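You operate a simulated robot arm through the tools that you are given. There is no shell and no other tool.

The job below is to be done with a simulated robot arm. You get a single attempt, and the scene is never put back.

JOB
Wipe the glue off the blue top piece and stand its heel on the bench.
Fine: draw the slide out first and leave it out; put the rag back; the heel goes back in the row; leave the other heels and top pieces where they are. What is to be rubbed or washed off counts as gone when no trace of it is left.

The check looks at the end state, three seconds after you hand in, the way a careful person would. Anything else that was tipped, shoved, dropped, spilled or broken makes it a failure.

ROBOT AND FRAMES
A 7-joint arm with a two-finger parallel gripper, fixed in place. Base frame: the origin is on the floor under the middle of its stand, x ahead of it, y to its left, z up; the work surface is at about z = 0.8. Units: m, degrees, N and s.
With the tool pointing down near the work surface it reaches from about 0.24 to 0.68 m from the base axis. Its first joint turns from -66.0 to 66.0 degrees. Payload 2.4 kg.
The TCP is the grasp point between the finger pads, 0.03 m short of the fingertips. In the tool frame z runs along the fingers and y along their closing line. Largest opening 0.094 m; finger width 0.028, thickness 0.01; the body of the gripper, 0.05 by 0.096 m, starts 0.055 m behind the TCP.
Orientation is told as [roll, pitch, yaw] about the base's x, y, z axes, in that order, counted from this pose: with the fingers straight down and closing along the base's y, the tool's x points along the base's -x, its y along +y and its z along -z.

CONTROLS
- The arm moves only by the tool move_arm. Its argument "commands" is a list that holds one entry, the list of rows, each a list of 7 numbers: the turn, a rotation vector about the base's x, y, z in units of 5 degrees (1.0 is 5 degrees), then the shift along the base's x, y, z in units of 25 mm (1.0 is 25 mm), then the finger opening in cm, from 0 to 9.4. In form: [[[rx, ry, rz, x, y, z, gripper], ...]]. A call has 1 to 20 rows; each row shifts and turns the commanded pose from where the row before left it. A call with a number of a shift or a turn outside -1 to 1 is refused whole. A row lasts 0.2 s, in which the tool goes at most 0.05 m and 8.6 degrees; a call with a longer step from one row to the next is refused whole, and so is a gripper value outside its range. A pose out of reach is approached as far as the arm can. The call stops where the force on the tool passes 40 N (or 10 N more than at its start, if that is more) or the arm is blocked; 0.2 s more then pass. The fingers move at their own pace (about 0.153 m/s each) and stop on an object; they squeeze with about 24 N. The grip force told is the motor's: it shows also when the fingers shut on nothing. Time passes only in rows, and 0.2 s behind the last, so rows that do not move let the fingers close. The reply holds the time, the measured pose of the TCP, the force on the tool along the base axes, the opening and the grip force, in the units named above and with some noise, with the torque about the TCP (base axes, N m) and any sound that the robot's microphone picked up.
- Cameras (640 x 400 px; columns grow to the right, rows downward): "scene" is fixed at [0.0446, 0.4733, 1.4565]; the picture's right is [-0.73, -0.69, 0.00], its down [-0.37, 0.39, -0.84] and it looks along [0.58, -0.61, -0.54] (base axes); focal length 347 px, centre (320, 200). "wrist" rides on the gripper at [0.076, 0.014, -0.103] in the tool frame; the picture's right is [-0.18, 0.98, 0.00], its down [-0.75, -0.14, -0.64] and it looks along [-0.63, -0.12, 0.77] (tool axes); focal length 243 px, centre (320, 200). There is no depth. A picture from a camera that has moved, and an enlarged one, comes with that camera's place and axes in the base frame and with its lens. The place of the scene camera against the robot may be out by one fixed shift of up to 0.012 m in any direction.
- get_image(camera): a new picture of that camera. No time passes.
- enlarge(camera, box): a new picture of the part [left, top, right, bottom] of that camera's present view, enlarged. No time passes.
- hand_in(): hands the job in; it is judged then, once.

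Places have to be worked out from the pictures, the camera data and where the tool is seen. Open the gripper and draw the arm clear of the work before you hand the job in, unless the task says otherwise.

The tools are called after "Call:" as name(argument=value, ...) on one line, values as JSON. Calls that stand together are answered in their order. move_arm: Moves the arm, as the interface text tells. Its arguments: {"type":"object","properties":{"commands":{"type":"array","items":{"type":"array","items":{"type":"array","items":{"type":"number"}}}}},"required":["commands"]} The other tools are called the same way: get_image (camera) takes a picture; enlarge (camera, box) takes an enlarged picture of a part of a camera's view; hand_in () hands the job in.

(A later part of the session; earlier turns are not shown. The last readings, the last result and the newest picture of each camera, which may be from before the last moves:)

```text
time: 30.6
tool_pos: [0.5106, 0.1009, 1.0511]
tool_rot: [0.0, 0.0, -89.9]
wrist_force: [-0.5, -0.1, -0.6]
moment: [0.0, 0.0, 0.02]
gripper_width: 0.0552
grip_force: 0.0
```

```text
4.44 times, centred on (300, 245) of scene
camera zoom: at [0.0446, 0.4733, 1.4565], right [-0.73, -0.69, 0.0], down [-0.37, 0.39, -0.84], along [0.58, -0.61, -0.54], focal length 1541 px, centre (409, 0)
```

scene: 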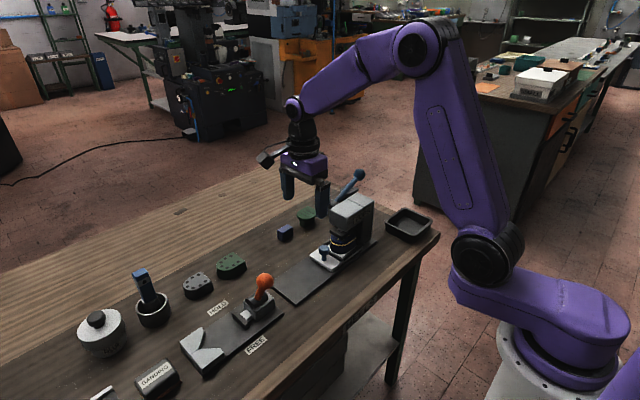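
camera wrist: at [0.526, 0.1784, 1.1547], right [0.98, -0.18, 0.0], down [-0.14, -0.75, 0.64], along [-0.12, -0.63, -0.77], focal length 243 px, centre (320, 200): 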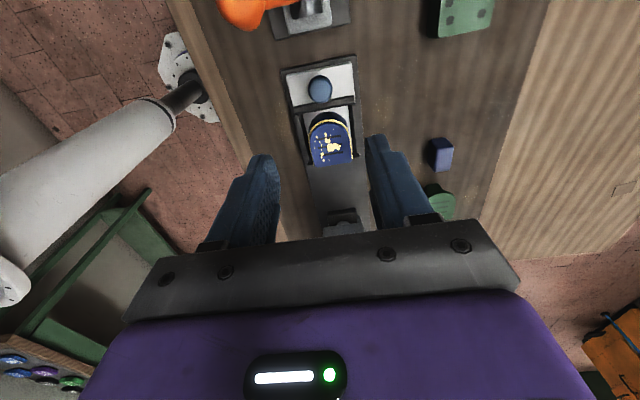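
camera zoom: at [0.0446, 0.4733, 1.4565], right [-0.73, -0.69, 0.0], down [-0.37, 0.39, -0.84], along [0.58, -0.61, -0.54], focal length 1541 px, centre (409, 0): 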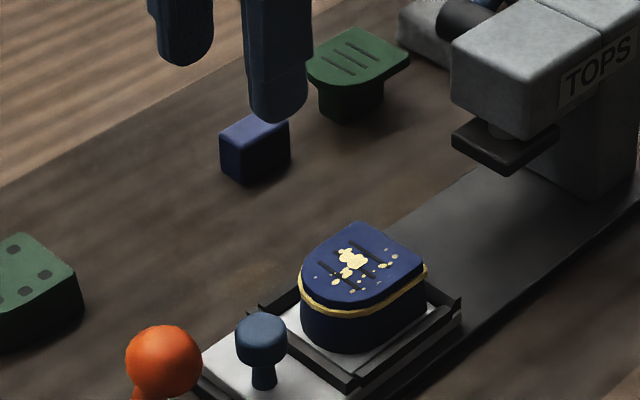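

Call:
enlarge(camera="wrist", box=[280, 60, 380, 180])

Call:
enlarge(camera="scene", box=[280, 235, 330, 285])

```text
3.33 times, centred on (330, 120) of wrist
camera zoom: at [0.526, 0.1784, 1.1547], right [0.98, -0.18, 0.0], down [-0.14, -0.75, 0.64], along [-0.12, -0.63, -0.77], focal length 809 px, centre (287, 467)
```

zoom: 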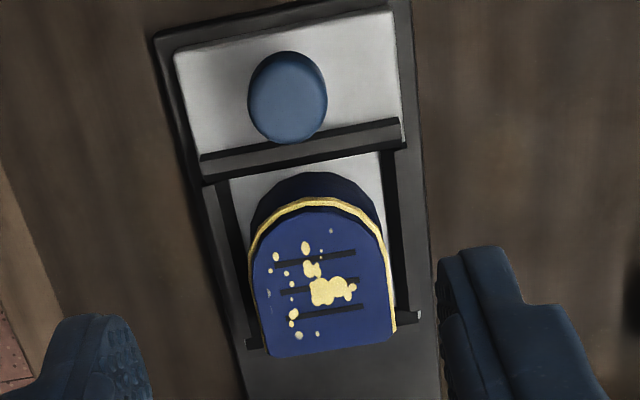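

```text
8.00 times, centred on (305, 260) of scene
camera zoom: at [0.0446, 0.4733, 1.4565], right [-0.73, -0.69, 0.0], down [-0.37, 0.39, -0.84], along [0.58, -0.61, -0.54], focal length 2774 px, centre (440, -280)
```

zoom: 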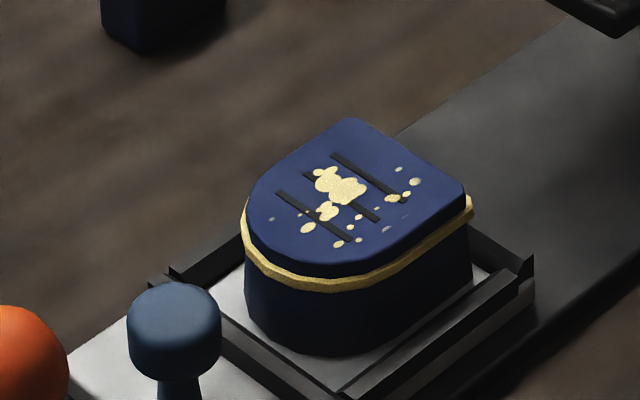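

The slide is out with the heel at about (0.51, 0.032), top at z≈0.865, and the glue smear is on the top face (plus a golden bead around the seam). Now I'll move to view the rag from the +y side.

Call:
move_arm(commands=[[[0, 0, 0, 0.75, -1, 0, 9.4], [0, 0, 0, 0.75, -1, 0, 9.4], [0, 0, 0, 0.75, -1, 0, 9.4], [0, 0, 0, 0.75, -1, 0, 9.4], [0, 0, 0, 0.75, -1, 0, 9.4], [0, 0, 0, 0.75, -1, 0, 9.4]]])

Call:
get_image(camera="wrist")

Call:
enlarge(camera="wrist", box=[250, 110, 400, 230])

```text
time: 32.0
tool_pos: [0.624, -0.0472, 1.0521]
tool_rot: [0.0, 0.0, -90.0]
wrist_force: [-0.4, -0.2, 0.1]
moment: [-0.01, -0.01, -0.02]
gripper_width: 0.0939
grip_force: 0.1
```

```text
taken
camera wrist: at [0.6395, 0.0304, 1.1545], right [0.98, -0.18, 0.0], down [-0.14, -0.75, 0.64], along [-0.12, -0.63, -0.77], focal length 243 px, centre (320, 200)
```

wrist: 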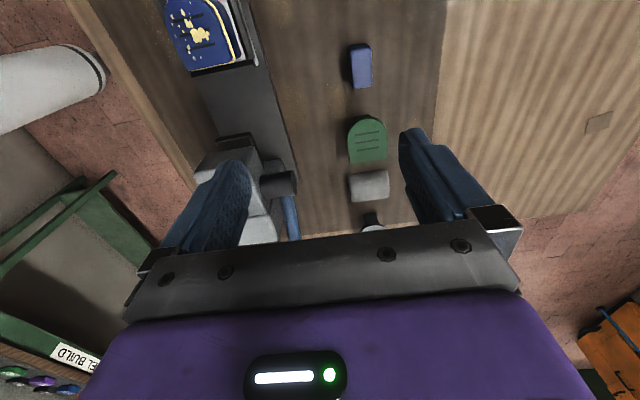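

```text
3.33 times, centred on (325, 170) of wrist
camera zoom: at [0.6395, 0.0304, 1.1545], right [0.98, -0.18, 0.0], down [-0.14, -0.75, 0.64], along [-0.12, -0.63, -0.77], focal length 809 px, centre (303, 300)
```

zoom: 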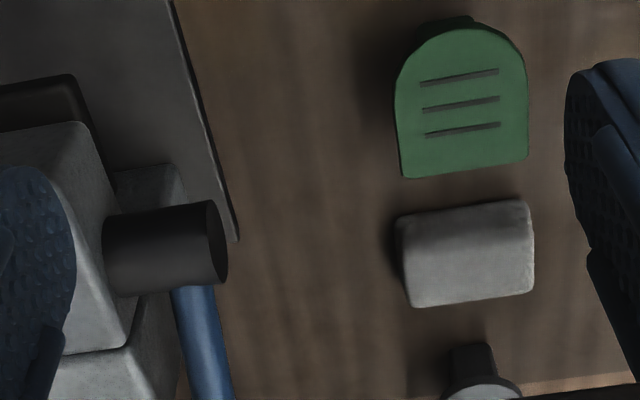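

The rag is a grey pad about 62×40×25 mm centred near (0.675,-0.227), between the green and grey pieces. The lever arm stands in front of it, so I plan to lean the hand in from the +y side with closing along x; for that I need yaw +90°, so first rotate the tool here, high and clear.

Call:
move_arm(commands=[[[0, 0, 1, -0.1, 0, 0.1, 9.4], [0, 0, 1, -0.1, 0, 0.1, 9.4], [0, 0, 1, -0.1, 0, 0.1, 9.4], [0, 0, 1, -0.1, 0, 0.1, 9.4], [0, 0, 1, -0.1, 0, 0.1, 9.4], [0, 0, 1, -0.1, 0, 0.1, 9.4], [0, 0, 1, -0.1, 0, 0.1, 9.4], [0, 0, 1, -0.1, 0, 0.1, 9.4], [0, 0, 1, -0.1, 0, 0.1, 9.4], [0, 0, 1, -0.1, 0, 0.1, 9.4], [0, 0, 1, 0, 0, 0, 9.4], [0, 0, 1, 0, 0, 0, 9.4], [0, 0, 1, 0, 0, 0, 9.4], [0, 0, 1, 0, 0, 0, 9.4], [0, 0, 1, 0, 0, 0, 9.4], [0, 0, 1, 0, 0, 0, 9.4], [0, 0, 1, 0, 0, 0, 9.4], [0, 0, 1, 0, 0, 0, 9.4]]])

Call:
move_arm(commands=[[[0, 0, 1, 0, 0, 0, 9.4], [0, 0, 1, 0, 0, 0, 9.4], [0, 0, 1, 0, 0, 0, 9.4], [0, 0, 1, 0, 0, 0, 9.4], [0, 0, 1, 0, 0, 0, 9.4], [0, 0, 1, 0, 0, 0, 9.4], [0, 0, 1, 0, 0, 0, 9.4], [0, 0, 1, 0, 0, 0, 9.4], [0, 0, 1, 0, 0, 0, 9.4], [0, 0, 1, 0, 0, 0, 9.4], [0, 0, 1, 0, 0, 0, 9.4], [0, 0, 1, 0, 0, 0, 9.4], [0, 0, 1, 0, 0, 0, 9.4], [0, 0, 1, 0, 0, 0, 9.4], [0, 0, 1, 0, 0, 0, 9.4], [0, 0, 1, 0, 0, 0, 9.4], [0, 0, 1, 0, 0, 0, 9.4], [0, 0, 1, 0, 0, 0, 9.4]]])

Call:
get_image(camera="scene")

```text
time: 35.8
tool_pos: [0.5996, -0.0491, 1.0789]
tool_rot: [0.0, 0.0, -0.1]
wrist_force: [1.3, 0.2, -1.0]
moment: [0.01, 0.05, -0.05]
gripper_width: 0.0938
grip_force: 0.1
```

```text
time: 39.6
tool_pos: [0.5981, -0.0491, 1.0778]
tool_rot: [0.0, 0.1, 90.1]
wrist_force: [0.1, -0.9, 0.8]
moment: [0.0, -0.01, 0.03]
gripper_width: 0.0939
grip_force: 0.2
```

```text
taken
```

scene: 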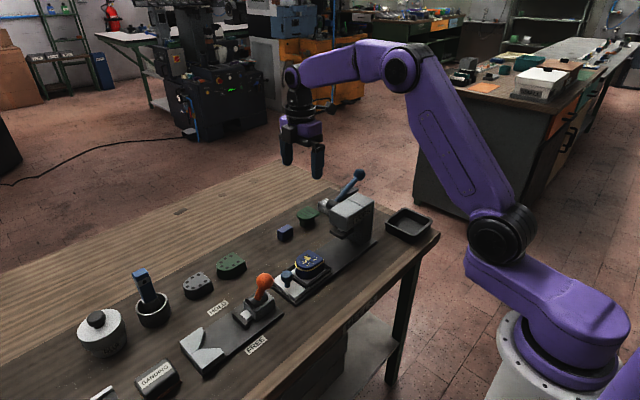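

Yaw +90° is fine. Now I tilt 30° about x (fingertips toward -y) while moving out over the row toward the rag.

Call:
move_arm(commands=[[[-1, 0, 0, 0.45, -0.5, -0.4, 9.4], [-1, 0, 0, 0.45, -0.5, -0.4, 9.4], [-1, 0, 0, 0.45, -0.5, -0.4, 9.4], [-1, 0, 0, 0.45, -0.5, -0.4, 9.4], [-1, 0, 0, 0.45, -0.5, -0.4, 9.4], [-1, 0, 0, 0.45, -0.5, -0.4, 9.4]]])

Call:
get_image(camera="wrist")

Call:
get_image(camera="scene")

```text
time: 41.0
tool_pos: [0.6648, -0.1235, 1.0171]
tool_rot: [0.0, 30.1, 90.0]
wrist_force: [0.4, 0.0, 0.6]
moment: [-0.02, 0.0, 0.01]
gripper_width: 0.0938
grip_force: 0.0
```

```text
taken
camera wrist: at [0.6509, -0.1369, 1.1449], right [-0.98, 0.16, -0.09], down [0.14, 0.97, 0.18], along [0.12, 0.16, -0.98], focal length 243 px, centre (320, 200)
```

wrist: 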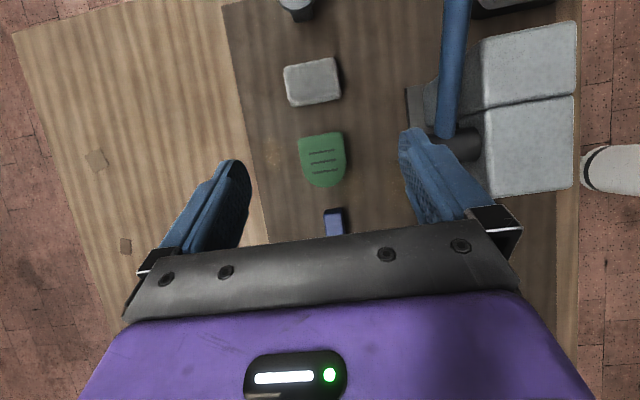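

```text
taken
```

scene: 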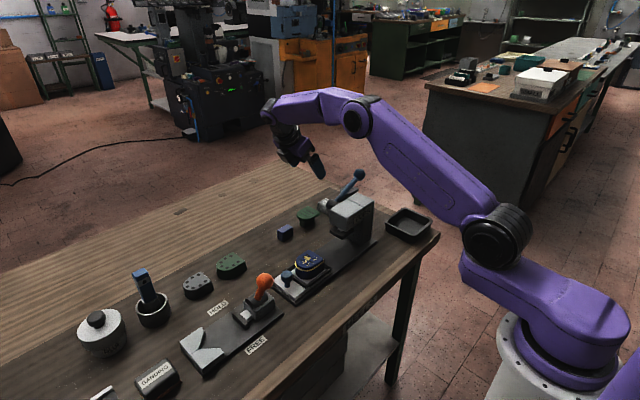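

This view looks almost straight down at the rag. I'll zoom to get the rag's corners.

Call:
enlarge(camera="wrist", box=[250, 0, 400, 200])

Call:
enlarge(camera="wrist", box=[270, 40, 360, 120])

```text
2.00 times, centred on (325, 100) of wrist
camera zoom: at [0.6509, -0.1369, 1.1449], right [-0.98, 0.16, -0.09], down [0.14, 0.97, 0.18], along [0.12, 0.16, -0.98], focal length 485 px, centre (310, 400)
```

zoom: 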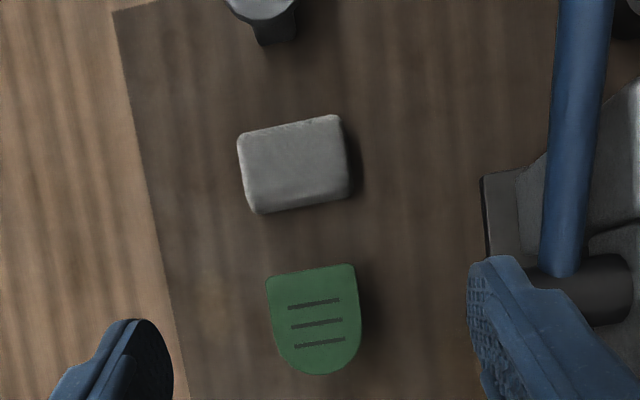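

```text
5.00 times, centred on (315, 80) of wrist
camera zoom: at [0.6509, -0.1369, 1.1449], right [-0.98, 0.16, -0.09], down [0.14, 0.97, 0.18], along [0.12, 0.16, -0.98], focal length 1213 px, centre (345, 800)
```

zoom: 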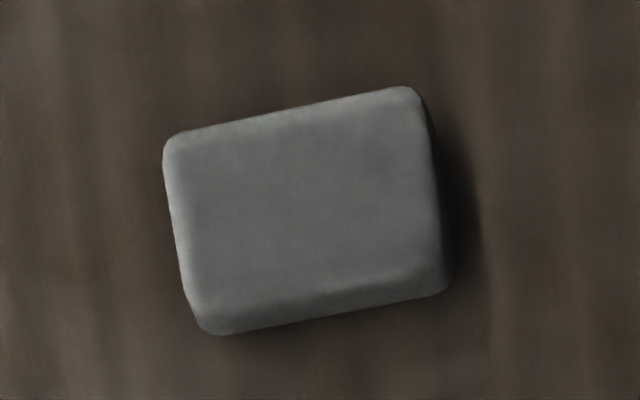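

The rag spans x 0.644–0.707, y -0.256 to -0.208 (centre 0.675,-0.232). I'll hover above it at TCP z≈0.90 with the 30° lean.

Call:
move_arm(commands=[[[0, 0, 0, 0.08, -0.9, -0.4, 9.4], [0, 0, 0, 0.08, -0.9, -0.6, 9.4], [0, 0, 0, 0.08, -0.9, -0.8, 9.4], [0, 0, 0, 0.08, -0.9, -0.8, 9.4], [0, 0, 0, 0, -0.1, -0.8, 9.4], [0, 0, 0, 0, 0, -0.6, 9.4], [0, 0, 0, 0, 0, 0, 9.4]]])

Call:
get_image(camera="wrist")

Call:
enlarge(camera="scene", box=[250, 100, 450, 250])

```text
time: 42.6
tool_pos: [0.674, -0.2164, 0.9176]
tool_rot: [0.0, 29.9, 90.0]
wrist_force: [0.7, 0.3, -0.1]
moment: [0.01, 0.01, 0.0]
gripper_width: 0.094
grip_force: 0.0
```

```text
taken
camera wrist: at [0.6607, -0.2289, 1.0443], right [-0.98, 0.16, -0.09], down [0.14, 0.97, 0.18], along [0.12, 0.16, -0.98], focal length 243 px, centre (320, 200)
```

wrist: 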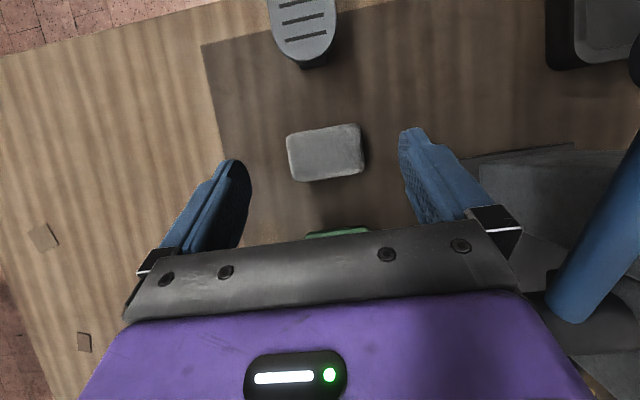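

```text
2.67 times, centred on (350, 175) of scene
camera zoom: at [0.0446, 0.4733, 1.4565], right [-0.73, -0.69, 0.0], down [-0.37, 0.39, -0.84], along [0.58, -0.61, -0.54], focal length 924 px, centre (240, 267)
```

zoom: 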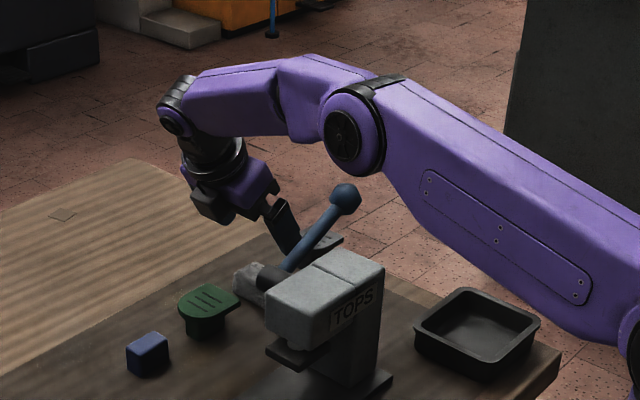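

Good clearance everywhere and the rag sits between the fingers. Descending in two stages; first to z≈0.865.

Call:
move_arm(commands=[[[0, 0, 0, 0, 0, -0.8, 9.4], [0, 0, 0, 0, 0, -0.8, 9.4], [0, 0, 0, 0, 0, -0.5, 9.4], [0, 0, 0, 0, 0, 0, 9.4]]])

Call:
get_image(camera="wrist")

Call:
enlarge(camera="scene", box=[270, 140, 400, 240])

```text
time: 43.6
tool_pos: [0.6727, -0.2171, 0.8651]
tool_rot: [0.0, 30.0, 89.8]
wrist_force: [0.5, -0.5, -0.5]
moment: [0.01, -0.02, 0.02]
gripper_width: 0.0941
grip_force: 0.1
```

```text
taken
camera wrist: at [0.66, -0.2302, 0.9916], right [-0.98, 0.16, -0.09], down [0.14, 0.97, 0.18], along [0.12, 0.16, -0.98], focal length 243 px, centre (320, 200)
```

wrist: 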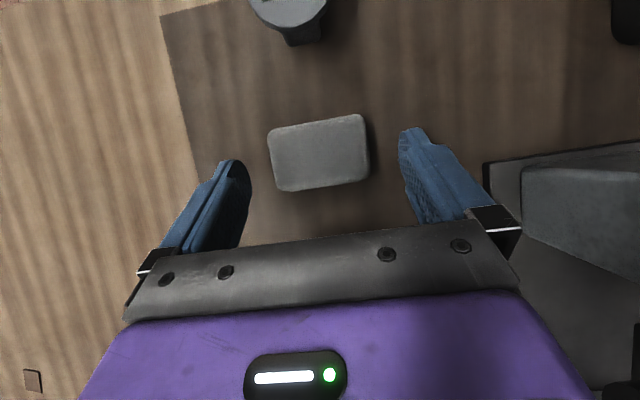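

```text
4.00 times, centred on (335, 190) of scene
camera zoom: at [0.0446, 0.4733, 1.4565], right [-0.73, -0.69, 0.0], down [-0.37, 0.39, -0.84], along [0.58, -0.61, -0.54], focal length 1387 px, centre (260, 240)
```

zoom: 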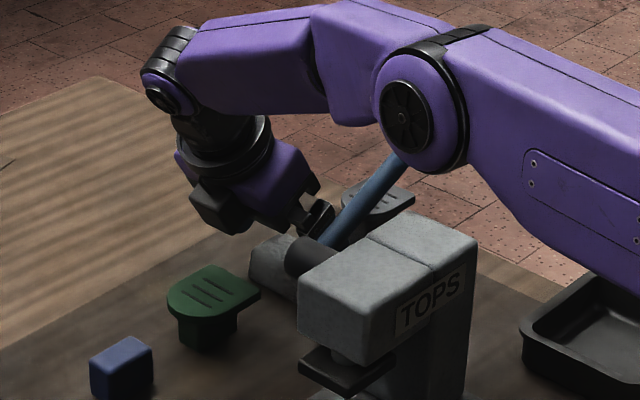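

Clearances look good (the elbow is well in front of and above the lever). I'll descend the last 27 mm and then close on the rag.

Call:
move_arm(commands=[[[0, 0, 0, 0, 0, -0.4, 9.4], [0, 0, 0, 0, 0, -0.4, 9.4], [0, 0, 0, 0, 0, -0.28, 9.4], [0, 0, 0, 0, 0, 0, 9.4]]])

Call:
get_image(camera="wrist")

```text
time: 44.6
tool_pos: [0.6731, -0.2129, 0.8367]
tool_rot: [0.0, 30.0, 90.0]
wrist_force: [-0.9, -0.3, -0.1]
moment: [0.01, -0.03, 0.0]
gripper_width: 0.0938
grip_force: 0.1
```

```text
taken
camera wrist: at [0.6601, -0.2275, 0.964], right [-0.98, 0.16, -0.09], down [0.14, 0.97, 0.18], along [0.12, 0.16, -0.98], focal length 243 px, centre (320, 200)
```

wrist: 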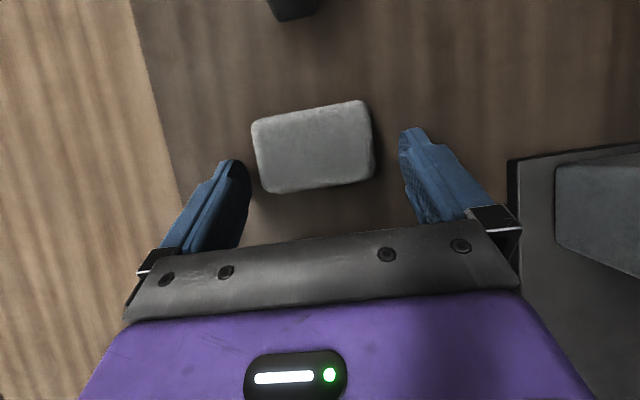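

The fingers straddle the rag at mid-length. Closing on it now.

Call:
move_arm(commands=[[[0, 0, 0, 0, -0.1, 0, 6.6], [0, 0, 0, 0, 0, 0, 5.5], [0, 0, 0, 0, 0, 0, 5], [0, 0, 0, 0, 0, 0, 5]]])

Call:
get_image(camera="wrist")

```text
time: 45.6
tool_pos: [0.6748, -0.2162, 0.8377]
tool_rot: [0.0, 30.0, 90.0]
wrist_force: [-1.4, 0.8, 1.1]
moment: [-0.04, 0.08, -0.01]
gripper_width: 0.0693
grip_force: 23.9
```

```text
taken
camera wrist: at [0.6601, -0.2304, 0.9645], right [-0.98, 0.16, -0.09], down [0.14, 0.97, 0.18], along [0.12, 0.16, -0.98], focal length 243 px, centre (320, 200)
```

wrist: 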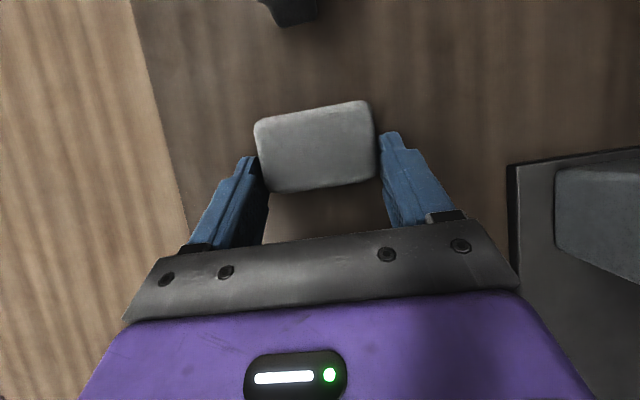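

Rag gripped at 6.9 cm with 24 N at TCP (0.6748,-0.2162,0.8377). I'll lift straight up 8 cm and check.

Call:
move_arm(commands=[[[0, 0, 0, 0, 0, 0.4, 5], [0, 0, 0, 0, 0, 0.8, 5], [0, 0, 0, 0, 0, 1, 5], [0, 0, 0, 0, 0, 1, 5], [0, 0, 0, 0, 0, 0, 5]]])

Call:
get_image(camera="wrist")

Call:
enlarge(camera="scene", box=[270, 140, 400, 240])

```text
time: 46.8
tool_pos: [0.6731, -0.2184, 0.9163]
tool_rot: [0.0, 29.9, 90.0]
wrist_force: [0.0, 0.2, 0.1]
moment: [0.02, 0.01, -0.01]
gripper_width: 0.0692
grip_force: 23.7
```

```text
taken
camera wrist: at [0.6589, -0.2326, 1.0425], right [-0.98, 0.16, -0.09], down [0.14, 0.97, 0.18], along [0.12, 0.16, -0.98], focal length 243 px, centre (320, 200)
```

wrist: 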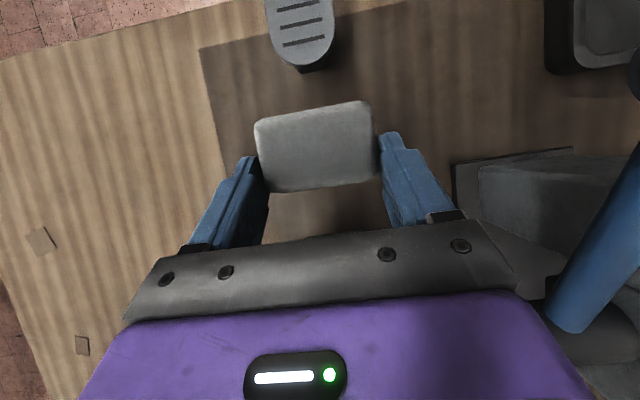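

```text
4.00 times, centred on (335, 190) of scene
camera zoom: at [0.0446, 0.4733, 1.4565], right [-0.73, -0.69, 0.0], down [-0.37, 0.39, -0.84], along [0.58, -0.61, -0.54], focal length 1387 px, centre (260, 240)
```

zoom: 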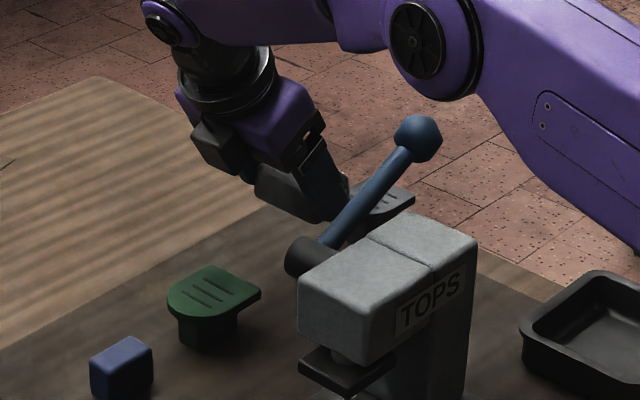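

The rag hangs level in the grip. I'll raise it and carry it around over to beyond the heel, so that I can look straight down on the glue.

Call:
move_arm(commands=[[[0, 0, 0, 0, 0, 1, 5], [0, 0, 0, 0, 0, 1, 5], [0, 0, 0, 0, 0.3, 1, 5], [0, 0, 0, -0.2, 0.8, 1, 5], [0, 0, 0, -0.5, 0.98, 0, 5], [0, 0, 0, -0.5, 0.98, 0, 5], [0, 0, 0, -0.5, 0.98, 0, 5], [0, 0, 0, -0.5, 0.98, 0, 5], [0, 0, 0, -0.5, 0.98, 0, 5], [0, 0, 0, -0.5, 0.98, 0, 5], [0, 0, 0, -0.5, 0.98, 0, 5], [0, 0, 0, -0.5, 0.98, 0, 5], [0, 0, 0, -0.5, 0.98, 0, 5], [0, 0, 0, -0.5, 0.98, 0, 5], [0, 0, 0, -0.5, 0.98, 0, 5], [0, 0, 0, -0.5, 0.98, 0, 5], [0, 0, 0, -0.3, 0.2, 0, 5]]])

Call:
get_image(camera="wrist")

Call:
get_image(camera="scene")

```text
time: 50.4
tool_pos: [0.5096, 0.1064, 1.0175]
tool_rot: [0.0, 29.9, 90.0]
wrist_force: [0.3, 0.1, 0.2]
moment: [0.04, 0.01, 0.0]
gripper_width: 0.0693
grip_force: 23.5
```

```text
taken
camera wrist: at [0.4967, 0.0935, 1.1442], right [-0.98, 0.16, -0.09], down [0.14, 0.97, 0.18], along [0.12, 0.16, -0.98], focal length 243 px, centre (320, 200)
```

wrist: 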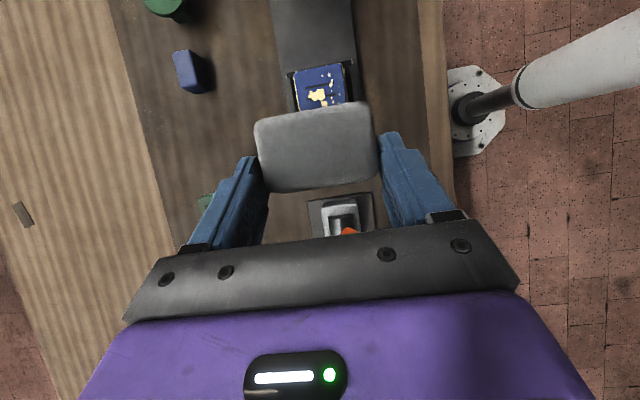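

```text
taken
```

scene: 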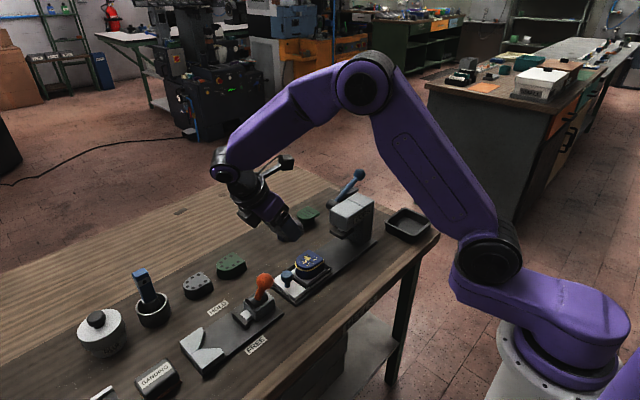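

Call:
enlarge(camera="wrist", box=[270, 50, 370, 120])

Call:
enlarge(camera="scene", box=[270, 240, 340, 300])

```text
5.71 times, centred on (320, 85) of wrist
camera zoom: at [0.4967, 0.0935, 1.1442], right [-0.98, 0.16, -0.09], down [0.14, 0.97, 0.18], along [0.12, 0.16, -0.98], focal length 1386 px, centre (320, 857)
```

zoom: 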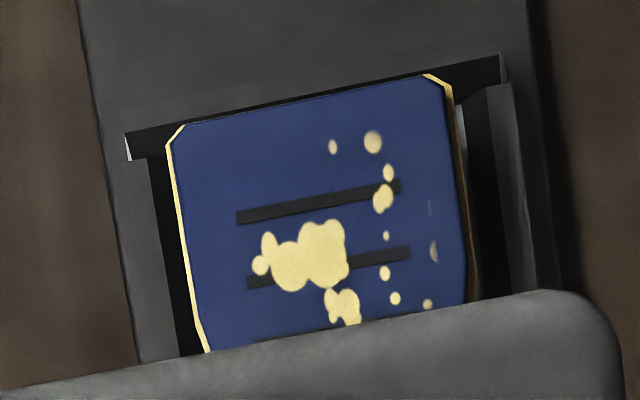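

```text
6.67 times, centred on (305, 270) of scene
camera zoom: at [0.0446, 0.4733, 1.4565], right [-0.73, -0.69, 0.0], down [-0.37, 0.39, -0.84], along [0.58, -0.61, -0.54], focal length 2311 px, centre (420, -267)
```

zoom: 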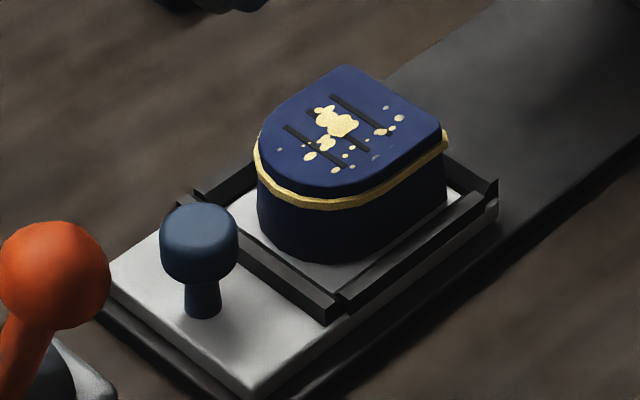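

The top face spans x 0.484–0.538, y -0.003–0.061, with glue over y≈0.005–0.052. The rag (69 mm wide in x) covers the full width, so I'll position the rag over the back of the top piece and come down to just above it; strokes will go toward +y (against the slide's stop).

Call:
move_arm(commands=[[[0, 0, 0, 0, -0.9, 0, 5], [0, 0, 0, 0, -0.9, 0, 5], [0, 0, 0, 0, -0.9, -0.5, 5], [0, 0, 0, 0, -0.9, -0.7, 5], [0, 0, 0, 0.04, 0, -0.9, 5], [0, 0, 0, 0, 0, -0.9, 5], [0, 0, 0, 0, 0, -0.6, 5], [0, 0, 0, 0, 0, -0.3, 5], [0, 0, 0, 0, 0, 0, 5]]])

Call:
get_image(camera="wrist")

Call:
enlarge(camera="scene", box=[250, 200, 370, 290])

```text
time: 52.4
tool_pos: [0.5107, 0.0178, 0.9218]
tool_rot: [0.0, 30.0, 90.1]
wrist_force: [-0.5, 0.7, 0.0]
moment: [0.02, 0.0, -0.01]
gripper_width: 0.0691
grip_force: 24.0
```

```text
taken
camera wrist: at [0.4967, 0.0047, 1.0485], right [-0.98, 0.16, -0.09], down [0.14, 0.97, 0.18], along [0.12, 0.16, -0.98], focal length 243 px, centre (320, 200)
```

wrist: 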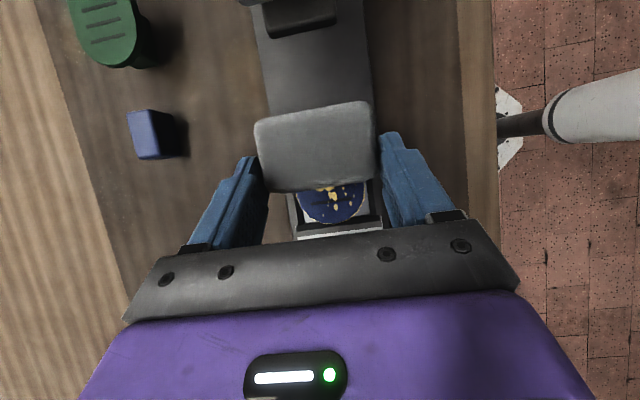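

```text
4.44 times, centred on (310, 245) of scene
camera zoom: at [0.0446, 0.4733, 1.4565], right [-0.73, -0.69, 0.0], down [-0.37, 0.39, -0.84], along [0.58, -0.61, -0.54], focal length 1541 px, centre (364, 0)
```

zoom: 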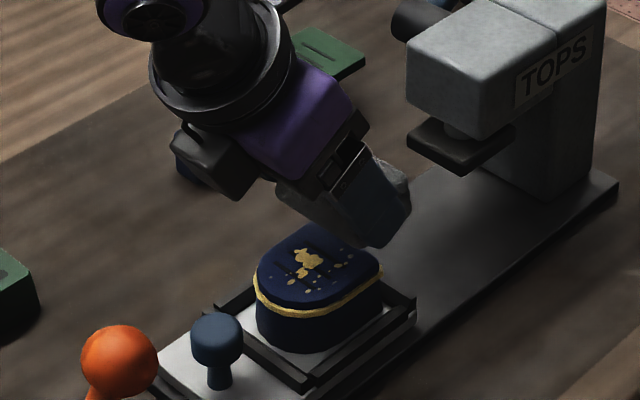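

The rag is about 2 cm above the top piece. Lowering in small steps to find contact.

Call:
move_arm(commands=[[[0, 0, 0, 0, 0, -0.2, 5], [0, 0, 0, 0, 0, -0.2, 5], [0, 0, 0, 0, 0, -0.1, 5], [0, 0, 0, 0, 0, 0, 5]]])

Call:
enlarge(camera="scene", box=[280, 220, 350, 280])

```text
time: 53.4
tool_pos: [0.5112, 0.017, 0.9088]
tool_rot: [0.0, 29.9, 89.9]
wrist_force: [-0.5, 0.4, -0.8]
moment: [-0.01, 0.0, 0.0]
gripper_width: 0.069
grip_force: 24.1
```

```text
6.67 times, centred on (315, 250) of scene
camera zoom: at [0.0446, 0.4733, 1.4565], right [-0.73, -0.69, 0.0], down [-0.37, 0.39, -0.84], along [0.58, -0.61, -0.54], focal length 2311 px, centre (353, -133)
```

zoom: 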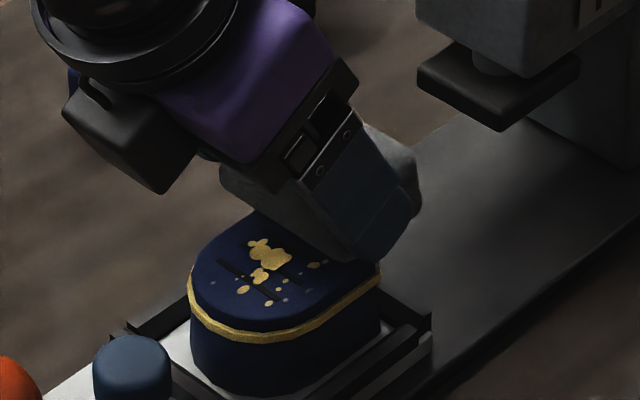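

Still no contact at z=0.909. Continuing down 2.5 mm in 0.5 mm steps.

Call:
move_arm(commands=[[[0, 0, 0, 0, 0, -0.02, 5], [0, 0, 0, 0, 0, -0.02, 5], [0, 0, 0, 0, 0, -0.02, 5], [0, 0, 0, 0, 0, -0.02, 5], [0, 0, 0, 0, 0, -0.02, 5]]])

```text
time: 54.6
tool_pos: [0.5109, 0.0182, 0.9054]
tool_rot: [0.1, 30.1, 90.0]
wrist_force: [0.1, -0.5, 0.2]
moment: [0.03, -0.05, 0.01]
gripper_width: 0.0693
grip_force: 23.9
```

No contact yet; another 2 mm in fine steps.

Call:
move_arm(commands=[[[0, 0, 0, 0, 0, -0.02, 5], [0, 0, 0, 0, 0, -0.02, 5], [0, 0, 0, 0, 0, -0.02, 5], [0, 0, 0, 0, 0, -0.02, 5]]])

```text
time: 55.6
tool_pos: [0.5123, 0.0189, 0.9026]
tool_rot: [0.0, 30.1, 90.0]
wrist_force: [-0.4, 0.1, -0.2]
moment: [0.0, -0.01, 0.06]
gripper_width: 0.069
grip_force: 24.8
```

Still free at z≈0.903; continuing 2 mm more.

Call:
move_arm(commands=[[[0, 0, 0, 0, 0, -0.02, 5], [0, 0, 0, 0, 0, -0.02, 5], [0, 0, 0, 0, 0, -0.02, 5], [0, 0, 0, 0, 0, -0.02, 5]]])

Call:
enlarge(camera="scene", box=[280, 220, 350, 280])

```text
time: 56.6
tool_pos: [0.5119, 0.0188, 0.9016]
tool_rot: [0.1, 30.1, 90.0]
wrist_force: [1.0, -0.3, -0.9]
moment: [0.0, 0.01, -0.02]
gripper_width: 0.0693
grip_force: 24.1
```

```text
6.67 times, centred on (315, 250) of scene
camera zoom: at [0.0446, 0.4733, 1.4565], right [-0.73, -0.69, 0.0], down [-0.37, 0.39, -0.84], along [0.58, -0.61, -0.54], focal length 2311 px, centre (353, -133)
```

zoom: 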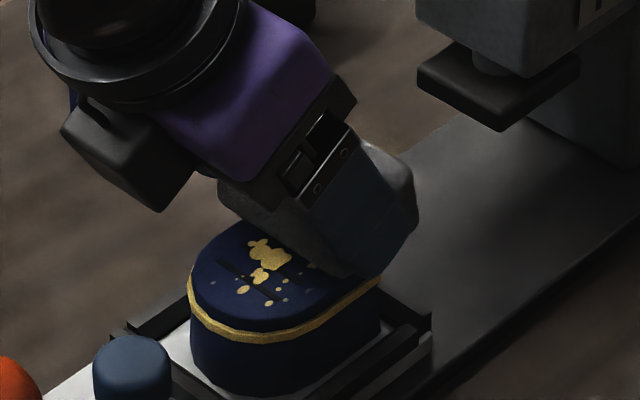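

Close to touching now. Another 2 mm.

Call:
move_arm(commands=[[[0, 0, 0, 0, 0, -0.02, 5], [0, 0, 0, 0, 0, -0.02, 5], [0, 0, 0, 0, 0, -0.02, 5], [0, 0, 0, 0, 0, -0.02, 5]]])

```text
time: 57.6
tool_pos: [0.5116, 0.0173, 0.9006]
tool_rot: [0.0, 29.9, 89.9]
wrist_force: [0.5, -0.1, -0.9]
moment: [0.02, -0.01, 0.02]
gripper_width: 0.0691
grip_force: 23.8
```

No load yet. Another 2 mm.

Call:
move_arm(commands=[[[0, 0, 0, 0, 0, -0.02, 5], [0, 0, 0, 0, 0, -0.02, 5], [0, 0, 0, 0, 0, -0.02, 5], [0, 0, 0, 0, 0, -0.02, 5]]])

Call:
enlarge(camera="scene", box=[280, 220, 350, 280])

```text
time: 58.6
tool_pos: [0.5122, 0.0185, 0.8985]
tool_rot: [0.0, 29.9, 90.0]
wrist_force: [0.4, -0.2, 0.3]
moment: [0.0, -0.01, 0.02]
gripper_width: 0.0691
grip_force: 24.2
```

```text
6.67 times, centred on (315, 250) of scene
camera zoom: at [0.0446, 0.4733, 1.4565], right [-0.73, -0.69, 0.0], down [-0.37, 0.39, -0.84], along [0.58, -0.61, -0.54], focal length 2311 px, centre (353, -133)
```

zoom: 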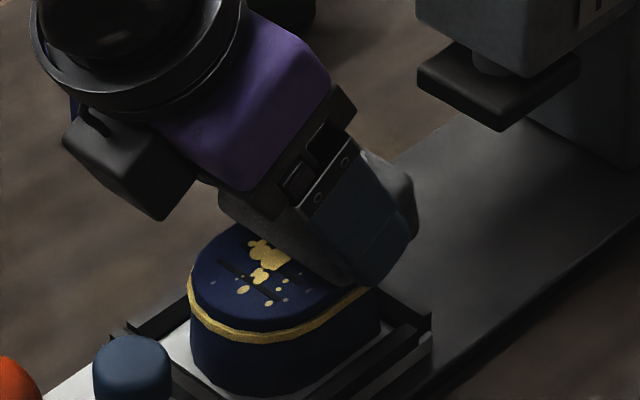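

No contact yet; continue another 2.5 mm.

Call:
move_arm(commands=[[[0, 0, 0, 0, 0, -0.02, 5], [0, 0, 0, 0, 0, -0.02, 5], [0, 0, 0, 0, 0, -0.02, 5], [0, 0, 0, 0, 0, -0.02, 5], [0, 0, 0, 0, 0, -0.02, 5]]])

```text
time: 59.8
tool_pos: [0.5107, 0.016, 0.8965]
tool_rot: [-0.1, 30.2, 89.9]
wrist_force: [-3.2, 0.0, 22.1]
moment: [-0.07, 0.24, 0.01]
gripper_width: 0.0693
grip_force: 23.7
```

Contact: 22 N upward. I'll ease up 0.5 mm to lighten the press.

Call:
move_arm(commands=[[[0, 0, 0, 0, 0, 0.02, 5], [0, 0, 0, 0, 0, 0, 5]]])

```text
time: 60.4
tool_pos: [0.5119, 0.0174, 0.8966]
tool_rot: [-0.2, 30.0, 89.9]
wrist_force: [2.0, -0.7, 20.3]
moment: [-0.1, -0.01, 0.02]
gripper_width: 0.0693
grip_force: 23.7
```

Still 20 N; ease another 1 mm.

Call:
move_arm(commands=[[[0, 0, 0, 0, 0, 0.04, 5], [0, 0, 0, 0, 0, 0, 5]]])

```text
time: 61.0
tool_pos: [0.5109, 0.0173, 0.8964]
tool_rot: [0.1, 30.1, 90.0]
wrist_force: [3.0, -0.8, 15.4]
moment: [-0.13, -0.1, -0.01]
gripper_width: 0.0691
grip_force: 23.8
```

About 5 N/mm. I'll ease 0.75 mm more and make the first stroke toward +y (45 mm).

Call:
move_arm(commands=[[[0, 0, 0, 0, 0, 0.03, 5], [0, 0, 0, 0, 0.2, 0, 5], [0, 0, 0, 0, 0.2, 0, 5], [0, 0, 0, 0, 0.2, 0, 5], [0, 0, 0, 0, 0.2, 0, 5], [0, 0, 0, 0, 0.2, 0, 5], [0, 0, 0, 0, 0.2, 0, 5], [0, 0, 0, 0, 0.2, 0, 5], [0, 0, 0, 0, 0.2, 0, 5], [0, 0, 0, 0, 0.2, 0, 5]]])

Call:
get_image(camera="wrist")

Call:
enlarge(camera="scene", box=[260, 200, 350, 290])

```text
time: 63.2
tool_pos: [0.512, 0.0643, 0.8989]
tool_rot: [-0.1, 30.0, 89.9]
wrist_force: [0.6, 0.0, 1.1]
moment: [-0.04, 0.04, 0.0]
gripper_width: 0.0693
grip_force: 23.7
```

```text
taken
camera wrist: at [0.499, 0.0508, 1.0243], right [-0.98, 0.16, -0.09], down [0.14, 0.97, 0.18], along [0.12, 0.16, -0.98], focal length 243 px, centre (320, 200)
```

wrist: 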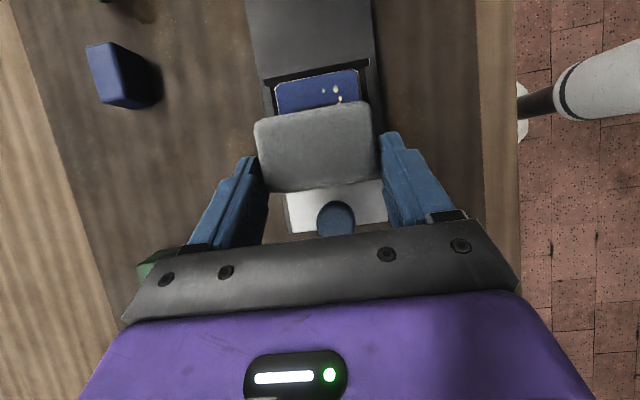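

```text
4.44 times, centred on (305, 245) of scene
camera zoom: at [0.0446, 0.4733, 1.4565], right [-0.73, -0.69, 0.0], down [-0.37, 0.39, -0.84], along [0.58, -0.61, -0.54], focal length 1541 px, centre (387, 0)
```

zoom: 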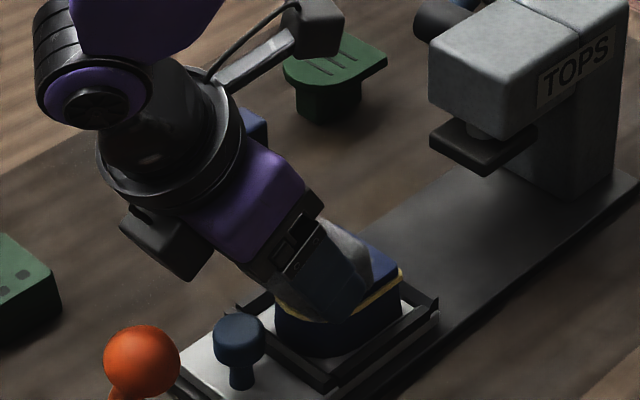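

Contact faded to ~1 N by the end of the stroke. I'll zoom to see what is left so far.

Call:
enlarge(camera="wrist", box=[260, 60, 380, 130])

```text
5.33 times, centred on (320, 95) of wrist
camera zoom: at [0.499, 0.0508, 1.0243], right [-0.98, 0.16, -0.09], down [0.14, 0.97, 0.18], along [0.12, 0.16, -0.98], focal length 1294 px, centre (320, 760)
```

zoom: 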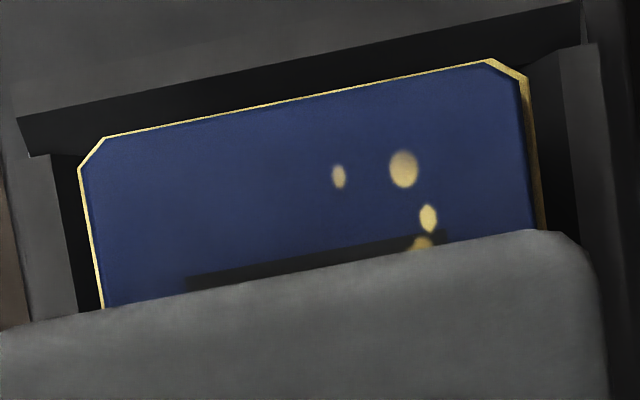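

The spots fade with rubbing but aren't gone, and the yellow seam line looks like the bonded glue layer itself. I'll lift, go back and rub at the rear area in x with light pressure (x is the stiff direction of the slide).

Call:
move_arm(commands=[[[0, 0, 0, 0, 0, 0.4, 5], [0, 0, 0, 0, -0.7, 0, 5], [0, 0, 0, 0, -0.8, 0, 5], [0, 0, 0, 0, 0, -0.3, 5], [0, 0, 0, 0, 0, -0.12, 5], [0, 0, 0, 0, 0, 0, 5]]])

```text
time: 64.6
tool_pos: [0.5116, 0.0272, 0.8973]
tool_rot: [0.0, 30.0, 90.1]
wrist_force: [-0.6, -0.5, -0.3]
moment: [0.01, -0.01, -0.01]
gripper_width: 0.069
grip_force: 23.9
```

No contact at this height; lowering in fine steps.

Call:
move_arm(commands=[[[0, 0, 0, 0, 0, -0.03, 5], [0, 0, 0, 0, 0, -0.03, 5], [0, 0, 0, 0, 0, 0, 5]]])

```text
time: 65.4
tool_pos: [0.5128, 0.0257, 0.8971]
tool_rot: [-0.2, 30.1, 89.9]
wrist_force: [-3.4, -0.1, 31.9]
moment: [-0.1, 0.26, -0.01]
gripper_width: 0.0694
grip_force: 24.0
```

32 N is more than I want; easing 1 mm.

Call:
move_arm(commands=[[[0, 0, 0, 0, 0, 0.04, 5], [0, 0, 0, 0, 0, 0, 5]]])

```text
time: 66.0
tool_pos: [0.5132, 0.0257, 0.8954]
tool_rot: [-0.1, 30.1, 89.9]
wrist_force: [2.4, 1.0, 27.7]
moment: [-0.15, -0.05, 0.05]
gripper_width: 0.0693
grip_force: 24.3
```

Still ~28 N (stiction). I'll ease 0.75 mm and start rubbing ±7.5 mm in x.

Call:
move_arm(commands=[[[0, 0, 0, 0, 0, 0.03, 5], [0, 0, 0, 0.3, 0, 0, 5], [0, 0, 0, -0.3, 0, 0, 5], [0, 0, 0, -0.3, 0, 0, 5], [0, 0, 0, 0.3, 0, 0, 5], [0, 0, 0, 0, 0, 0, 5]]])

```text
time: 67.4
tool_pos: [0.5118, 0.0254, 0.8988]
tool_rot: [0.0, 30.0, 90.1]
wrist_force: [-0.3, -0.3, 0.0]
moment: [0.03, 0.01, 0.01]
gripper_width: 0.0693
grip_force: 23.8
```

Contact was lost after rubbing at that height. I'll lower 0.75 mm and rub again, reading the force.

Call:
move_arm(commands=[[[0, 0, 0, 0, 0, -0.03, 5], [0, 0, 0, 0.3, 0, 0, 5], [0, 0, 0, -0.3, 0, 0, 5], [0, 0, 0, -0.3, 0, 0, 5], [0, 0, 0, 0.3, 0, 0, 5], [0, 0, 0, 0, 0, 0, 5]]])

```text
time: 68.8
tool_pos: [0.511, 0.0256, 0.8972]
tool_rot: [0.1, 30.0, 90.0]
wrist_force: [-1.7, -0.2, 5.6]
moment: [-0.03, 0.05, 0.02]
gripper_width: 0.0692
grip_force: 23.7
```

5.6 N — good light contact. I'll lower 0.25 mm and rub repeatedly in x here.

Call:
move_arm(commands=[[[0, 0, 0, 0, 0, -0.01, 5], [0, 0, 0, 0.3, 0, 0, 5], [0, 0, 0, -0.3, 0, 0, 5], [0, 0, 0, -0.3, 0, 0, 5], [0, 0, 0, 0.3, 0, 0, 5], [0, 0, 0, 0.3, 0, 0, 5], [0, 0, 0, -0.3, 0, 0, 5], [0, 0, 0, -0.3, 0, 0, 5], [0, 0, 0, 0.3, 0, 0, 5], [0, 0, 0, 0.3, 0, 0, 5], [0, 0, 0, -0.3, 0, 0, 5], [0, 0, 0, -0.3, 0, 0, 5], [0, 0, 0, 0.3, 0, 0, 5], [0, 0, 0, 0, 0, 0, 5]]])

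```text
time: 71.8
tool_pos: [0.5122, 0.0262, 0.896]
tool_rot: [0.1, 30.0, 90.0]
wrist_force: [-2.5, -0.3, 6.7]
moment: [-0.06, 0.09, -0.06]
gripper_width: 0.0693
grip_force: 24.0
```

Steady 6.7 N. Now stroke slowly toward +y with this contact, then lift and look.

Call:
move_arm(commands=[[[0, 0, 0, 0.2, 0.15, 0, 5], [0, 0, 0, -0.2, 0.15, 0, 5], [0, 0, 0, -0.2, 0.15, 0, 5], [0, 0, 0, 0.2, 0.15, 0, 5], [0, 0, 0, 0.2, 0.15, 0, 5], [0, 0, 0, -0.2, 0.15, 0, 5], [0, 0, 0, -0.2, 0.15, 0, 5], [0, 0, 0, 0.2, 0.15, 0, 5], [0, 0, 0, 0, 0, 0, 5]]])

Call:
enlarge(camera="wrist", box=[260, 60, 380, 130])

```text
time: 73.8
tool_pos: [0.5119, 0.0556, 0.8956]
tool_rot: [0.0, 30.0, 89.9]
wrist_force: [-2.6, -2.6, 3.9]
moment: [-0.28, 0.11, -0.08]
gripper_width: 0.0692
grip_force: 24.1
```

```text
5.33 times, centred on (320, 95) of wrist
camera zoom: at [0.4982, 0.0423, 1.0238], right [-0.98, 0.16, -0.09], down [0.14, 0.97, 0.18], along [0.12, 0.16, -0.98], focal length 1294 px, centre (320, 760)
```

zoom: 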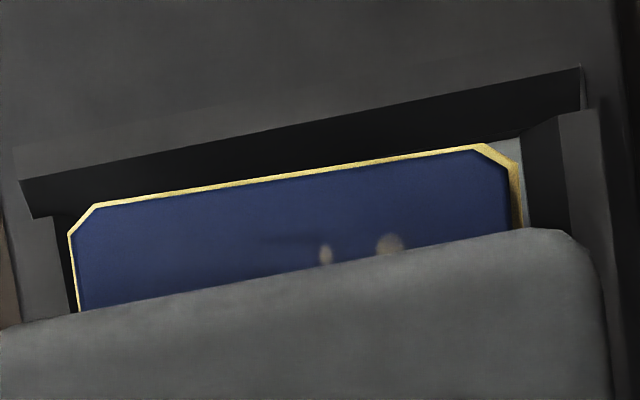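

The specks are clearly fading. Continue x-rubbing at this y position (rag centre ≈0.04).

Call:
move_arm(commands=[[[0, 0, 0, 0, 0, -0.01, 5], [0, 0, 0, 0.3, 0, 0, 5], [0, 0, 0, -0.3, 0, 0, 5], [0, 0, 0, -0.3, 0, 0, 5], [0, 0, 0, 0.3, 0, 0, 5], [0, 0, 0, 0.3, 0, 0, 5], [0, 0, 0, -0.3, 0, 0, 5], [0, 0, 0, -0.3, 0, 0, 5], [0, 0, 0, 0.3, 0, 0, 5], [0, 0, 0, 0.3, 0, 0, 5], [0, 0, 0, -0.3, 0, 0, 5], [0, 0, 0, -0.3, 0, 0, 5], [0, 0, 0, 0.3, 0, 0, 5], [0, 0, 0, 0.3, 0, 0, 5], [0, 0, 0, -0.3, 0, 0, 5], [0, 0, 0, -0.3, 0, 0, 5], [0, 0, 0, 0.3, 0, 0, 5], [0, 0, 0, 0, 0, 0, 5]]])

Call:
enlarge(camera="scene", box=[260, 210, 350, 290])

```text
time: 77.6
tool_pos: [0.5113, 0.0546, 0.8963]
tool_rot: [0.0, 30.1, 89.9]
wrist_force: [-5.0, 0.3, 15.4]
moment: [-0.26, 0.32, -0.09]
gripper_width: 0.0691
grip_force: 24.2
```

```text
5.00 times, centred on (305, 250) of scene
camera zoom: at [0.0442, 0.4733, 1.4565], right [-0.73, -0.69, 0.0], down [-0.37, 0.39, -0.84], along [0.58, -0.61, -0.54], focal length 1734 px, centre (395, -50)
```

zoom: 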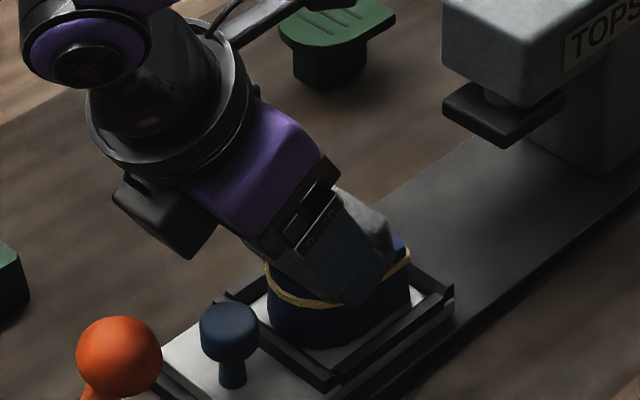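

15 N now. I'll lift and move to +y to inspect the top.

Call:
move_arm(commands=[[[0, 0, 0, 0, 0, 0.6, 5], [0, 0, 0, 0, 0, 1, 5], [0, 0, 0, 0, 0, 1, 5], [0, 0, 0, 0, 0.9, 0.8, 5], [0, 0, 0, 0, 0.9, 0, 5], [0, 0, 0, 0, 0.9, 0, 5]]])

Call:
enlarge(camera="wrist", box=[260, 20, 380, 110])

Call:
enlarge(camera="scene", box=[280, 240, 340, 290])

```text
time: 79.0
tool_pos: [0.5138, 0.1235, 0.9843]
tool_rot: [0.0, 30.1, 90.0]
wrist_force: [0.5, 0.2, 0.0]
moment: [0.02, 0.0, 0.03]
gripper_width: 0.0691
grip_force: 24.1
```

```text
4.44 times, centred on (320, 65) of wrist
camera zoom: at [0.499, 0.1107, 1.11], right [-0.98, 0.16, -0.09], down [0.14, 0.97, 0.18], along [0.12, 0.16, -0.98], focal length 1078 px, centre (320, 800)
```

zoom: 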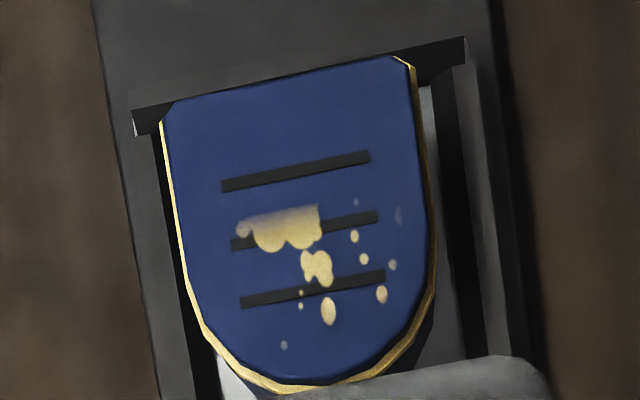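

```text
8.00 times, centred on (310, 265) of scene
camera zoom: at [0.0446, 0.4733, 1.4565], right [-0.73, -0.69, 0.0], down [-0.37, 0.39, -0.84], along [0.58, -0.61, -0.54], focal length 2774 px, centre (400, -320)
```

zoom: 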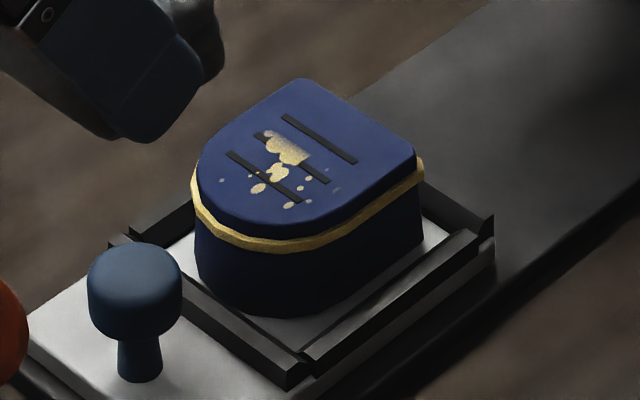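

The rear half is fully clean; the rag evidently sits slightly tilted in the grip (its -y edge lower), so only a strip is wiping. I'll tilt the tool 5° more about x to level the rag and go back to the front half.

Call:
move_arm(commands=[[[-1, 0, 0, -0.08, -0.9, 0, 5], [0, 0, 0, 0, -0.9, 0, 5], [0, 0, 0, 0, -0.8, -0.8, 5], [0, 0, 0, 0, 0, -1, 5], [0, 0, 0, 0, 0, -1, 5], [0, 0, 0, 0, 0, -0.3, 5], [0, 0, 0, 0, 0, 0, 5]]])

Call:
enlarge(camera="scene", box=[270, 210, 340, 280])

```text
time: 80.6
tool_pos: [0.5136, 0.0592, 0.9029]
tool_rot: [-0.1, 35.0, 90.0]
wrist_force: [-0.7, 0.5, -0.4]
moment: [-0.01, 0.04, 0.01]
gripper_width: 0.0692
grip_force: 24.2
```

```text
5.71 times, centred on (305, 245) of scene
camera zoom: at [0.0446, 0.4733, 1.4565], right [-0.73, -0.69, 0.0], down [-0.37, 0.39, -0.84], along [0.58, -0.61, -0.54], focal length 1981 px, centre (406, -57)
```

zoom: 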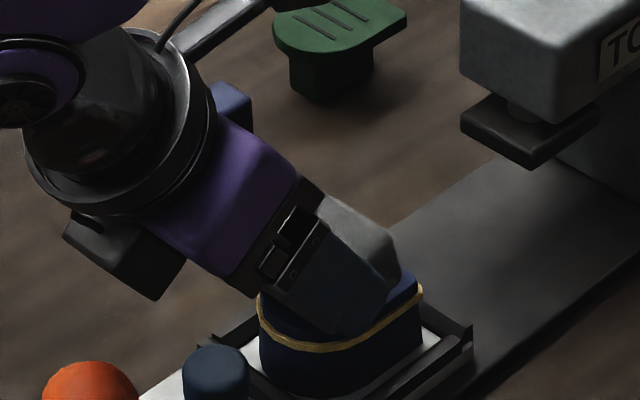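

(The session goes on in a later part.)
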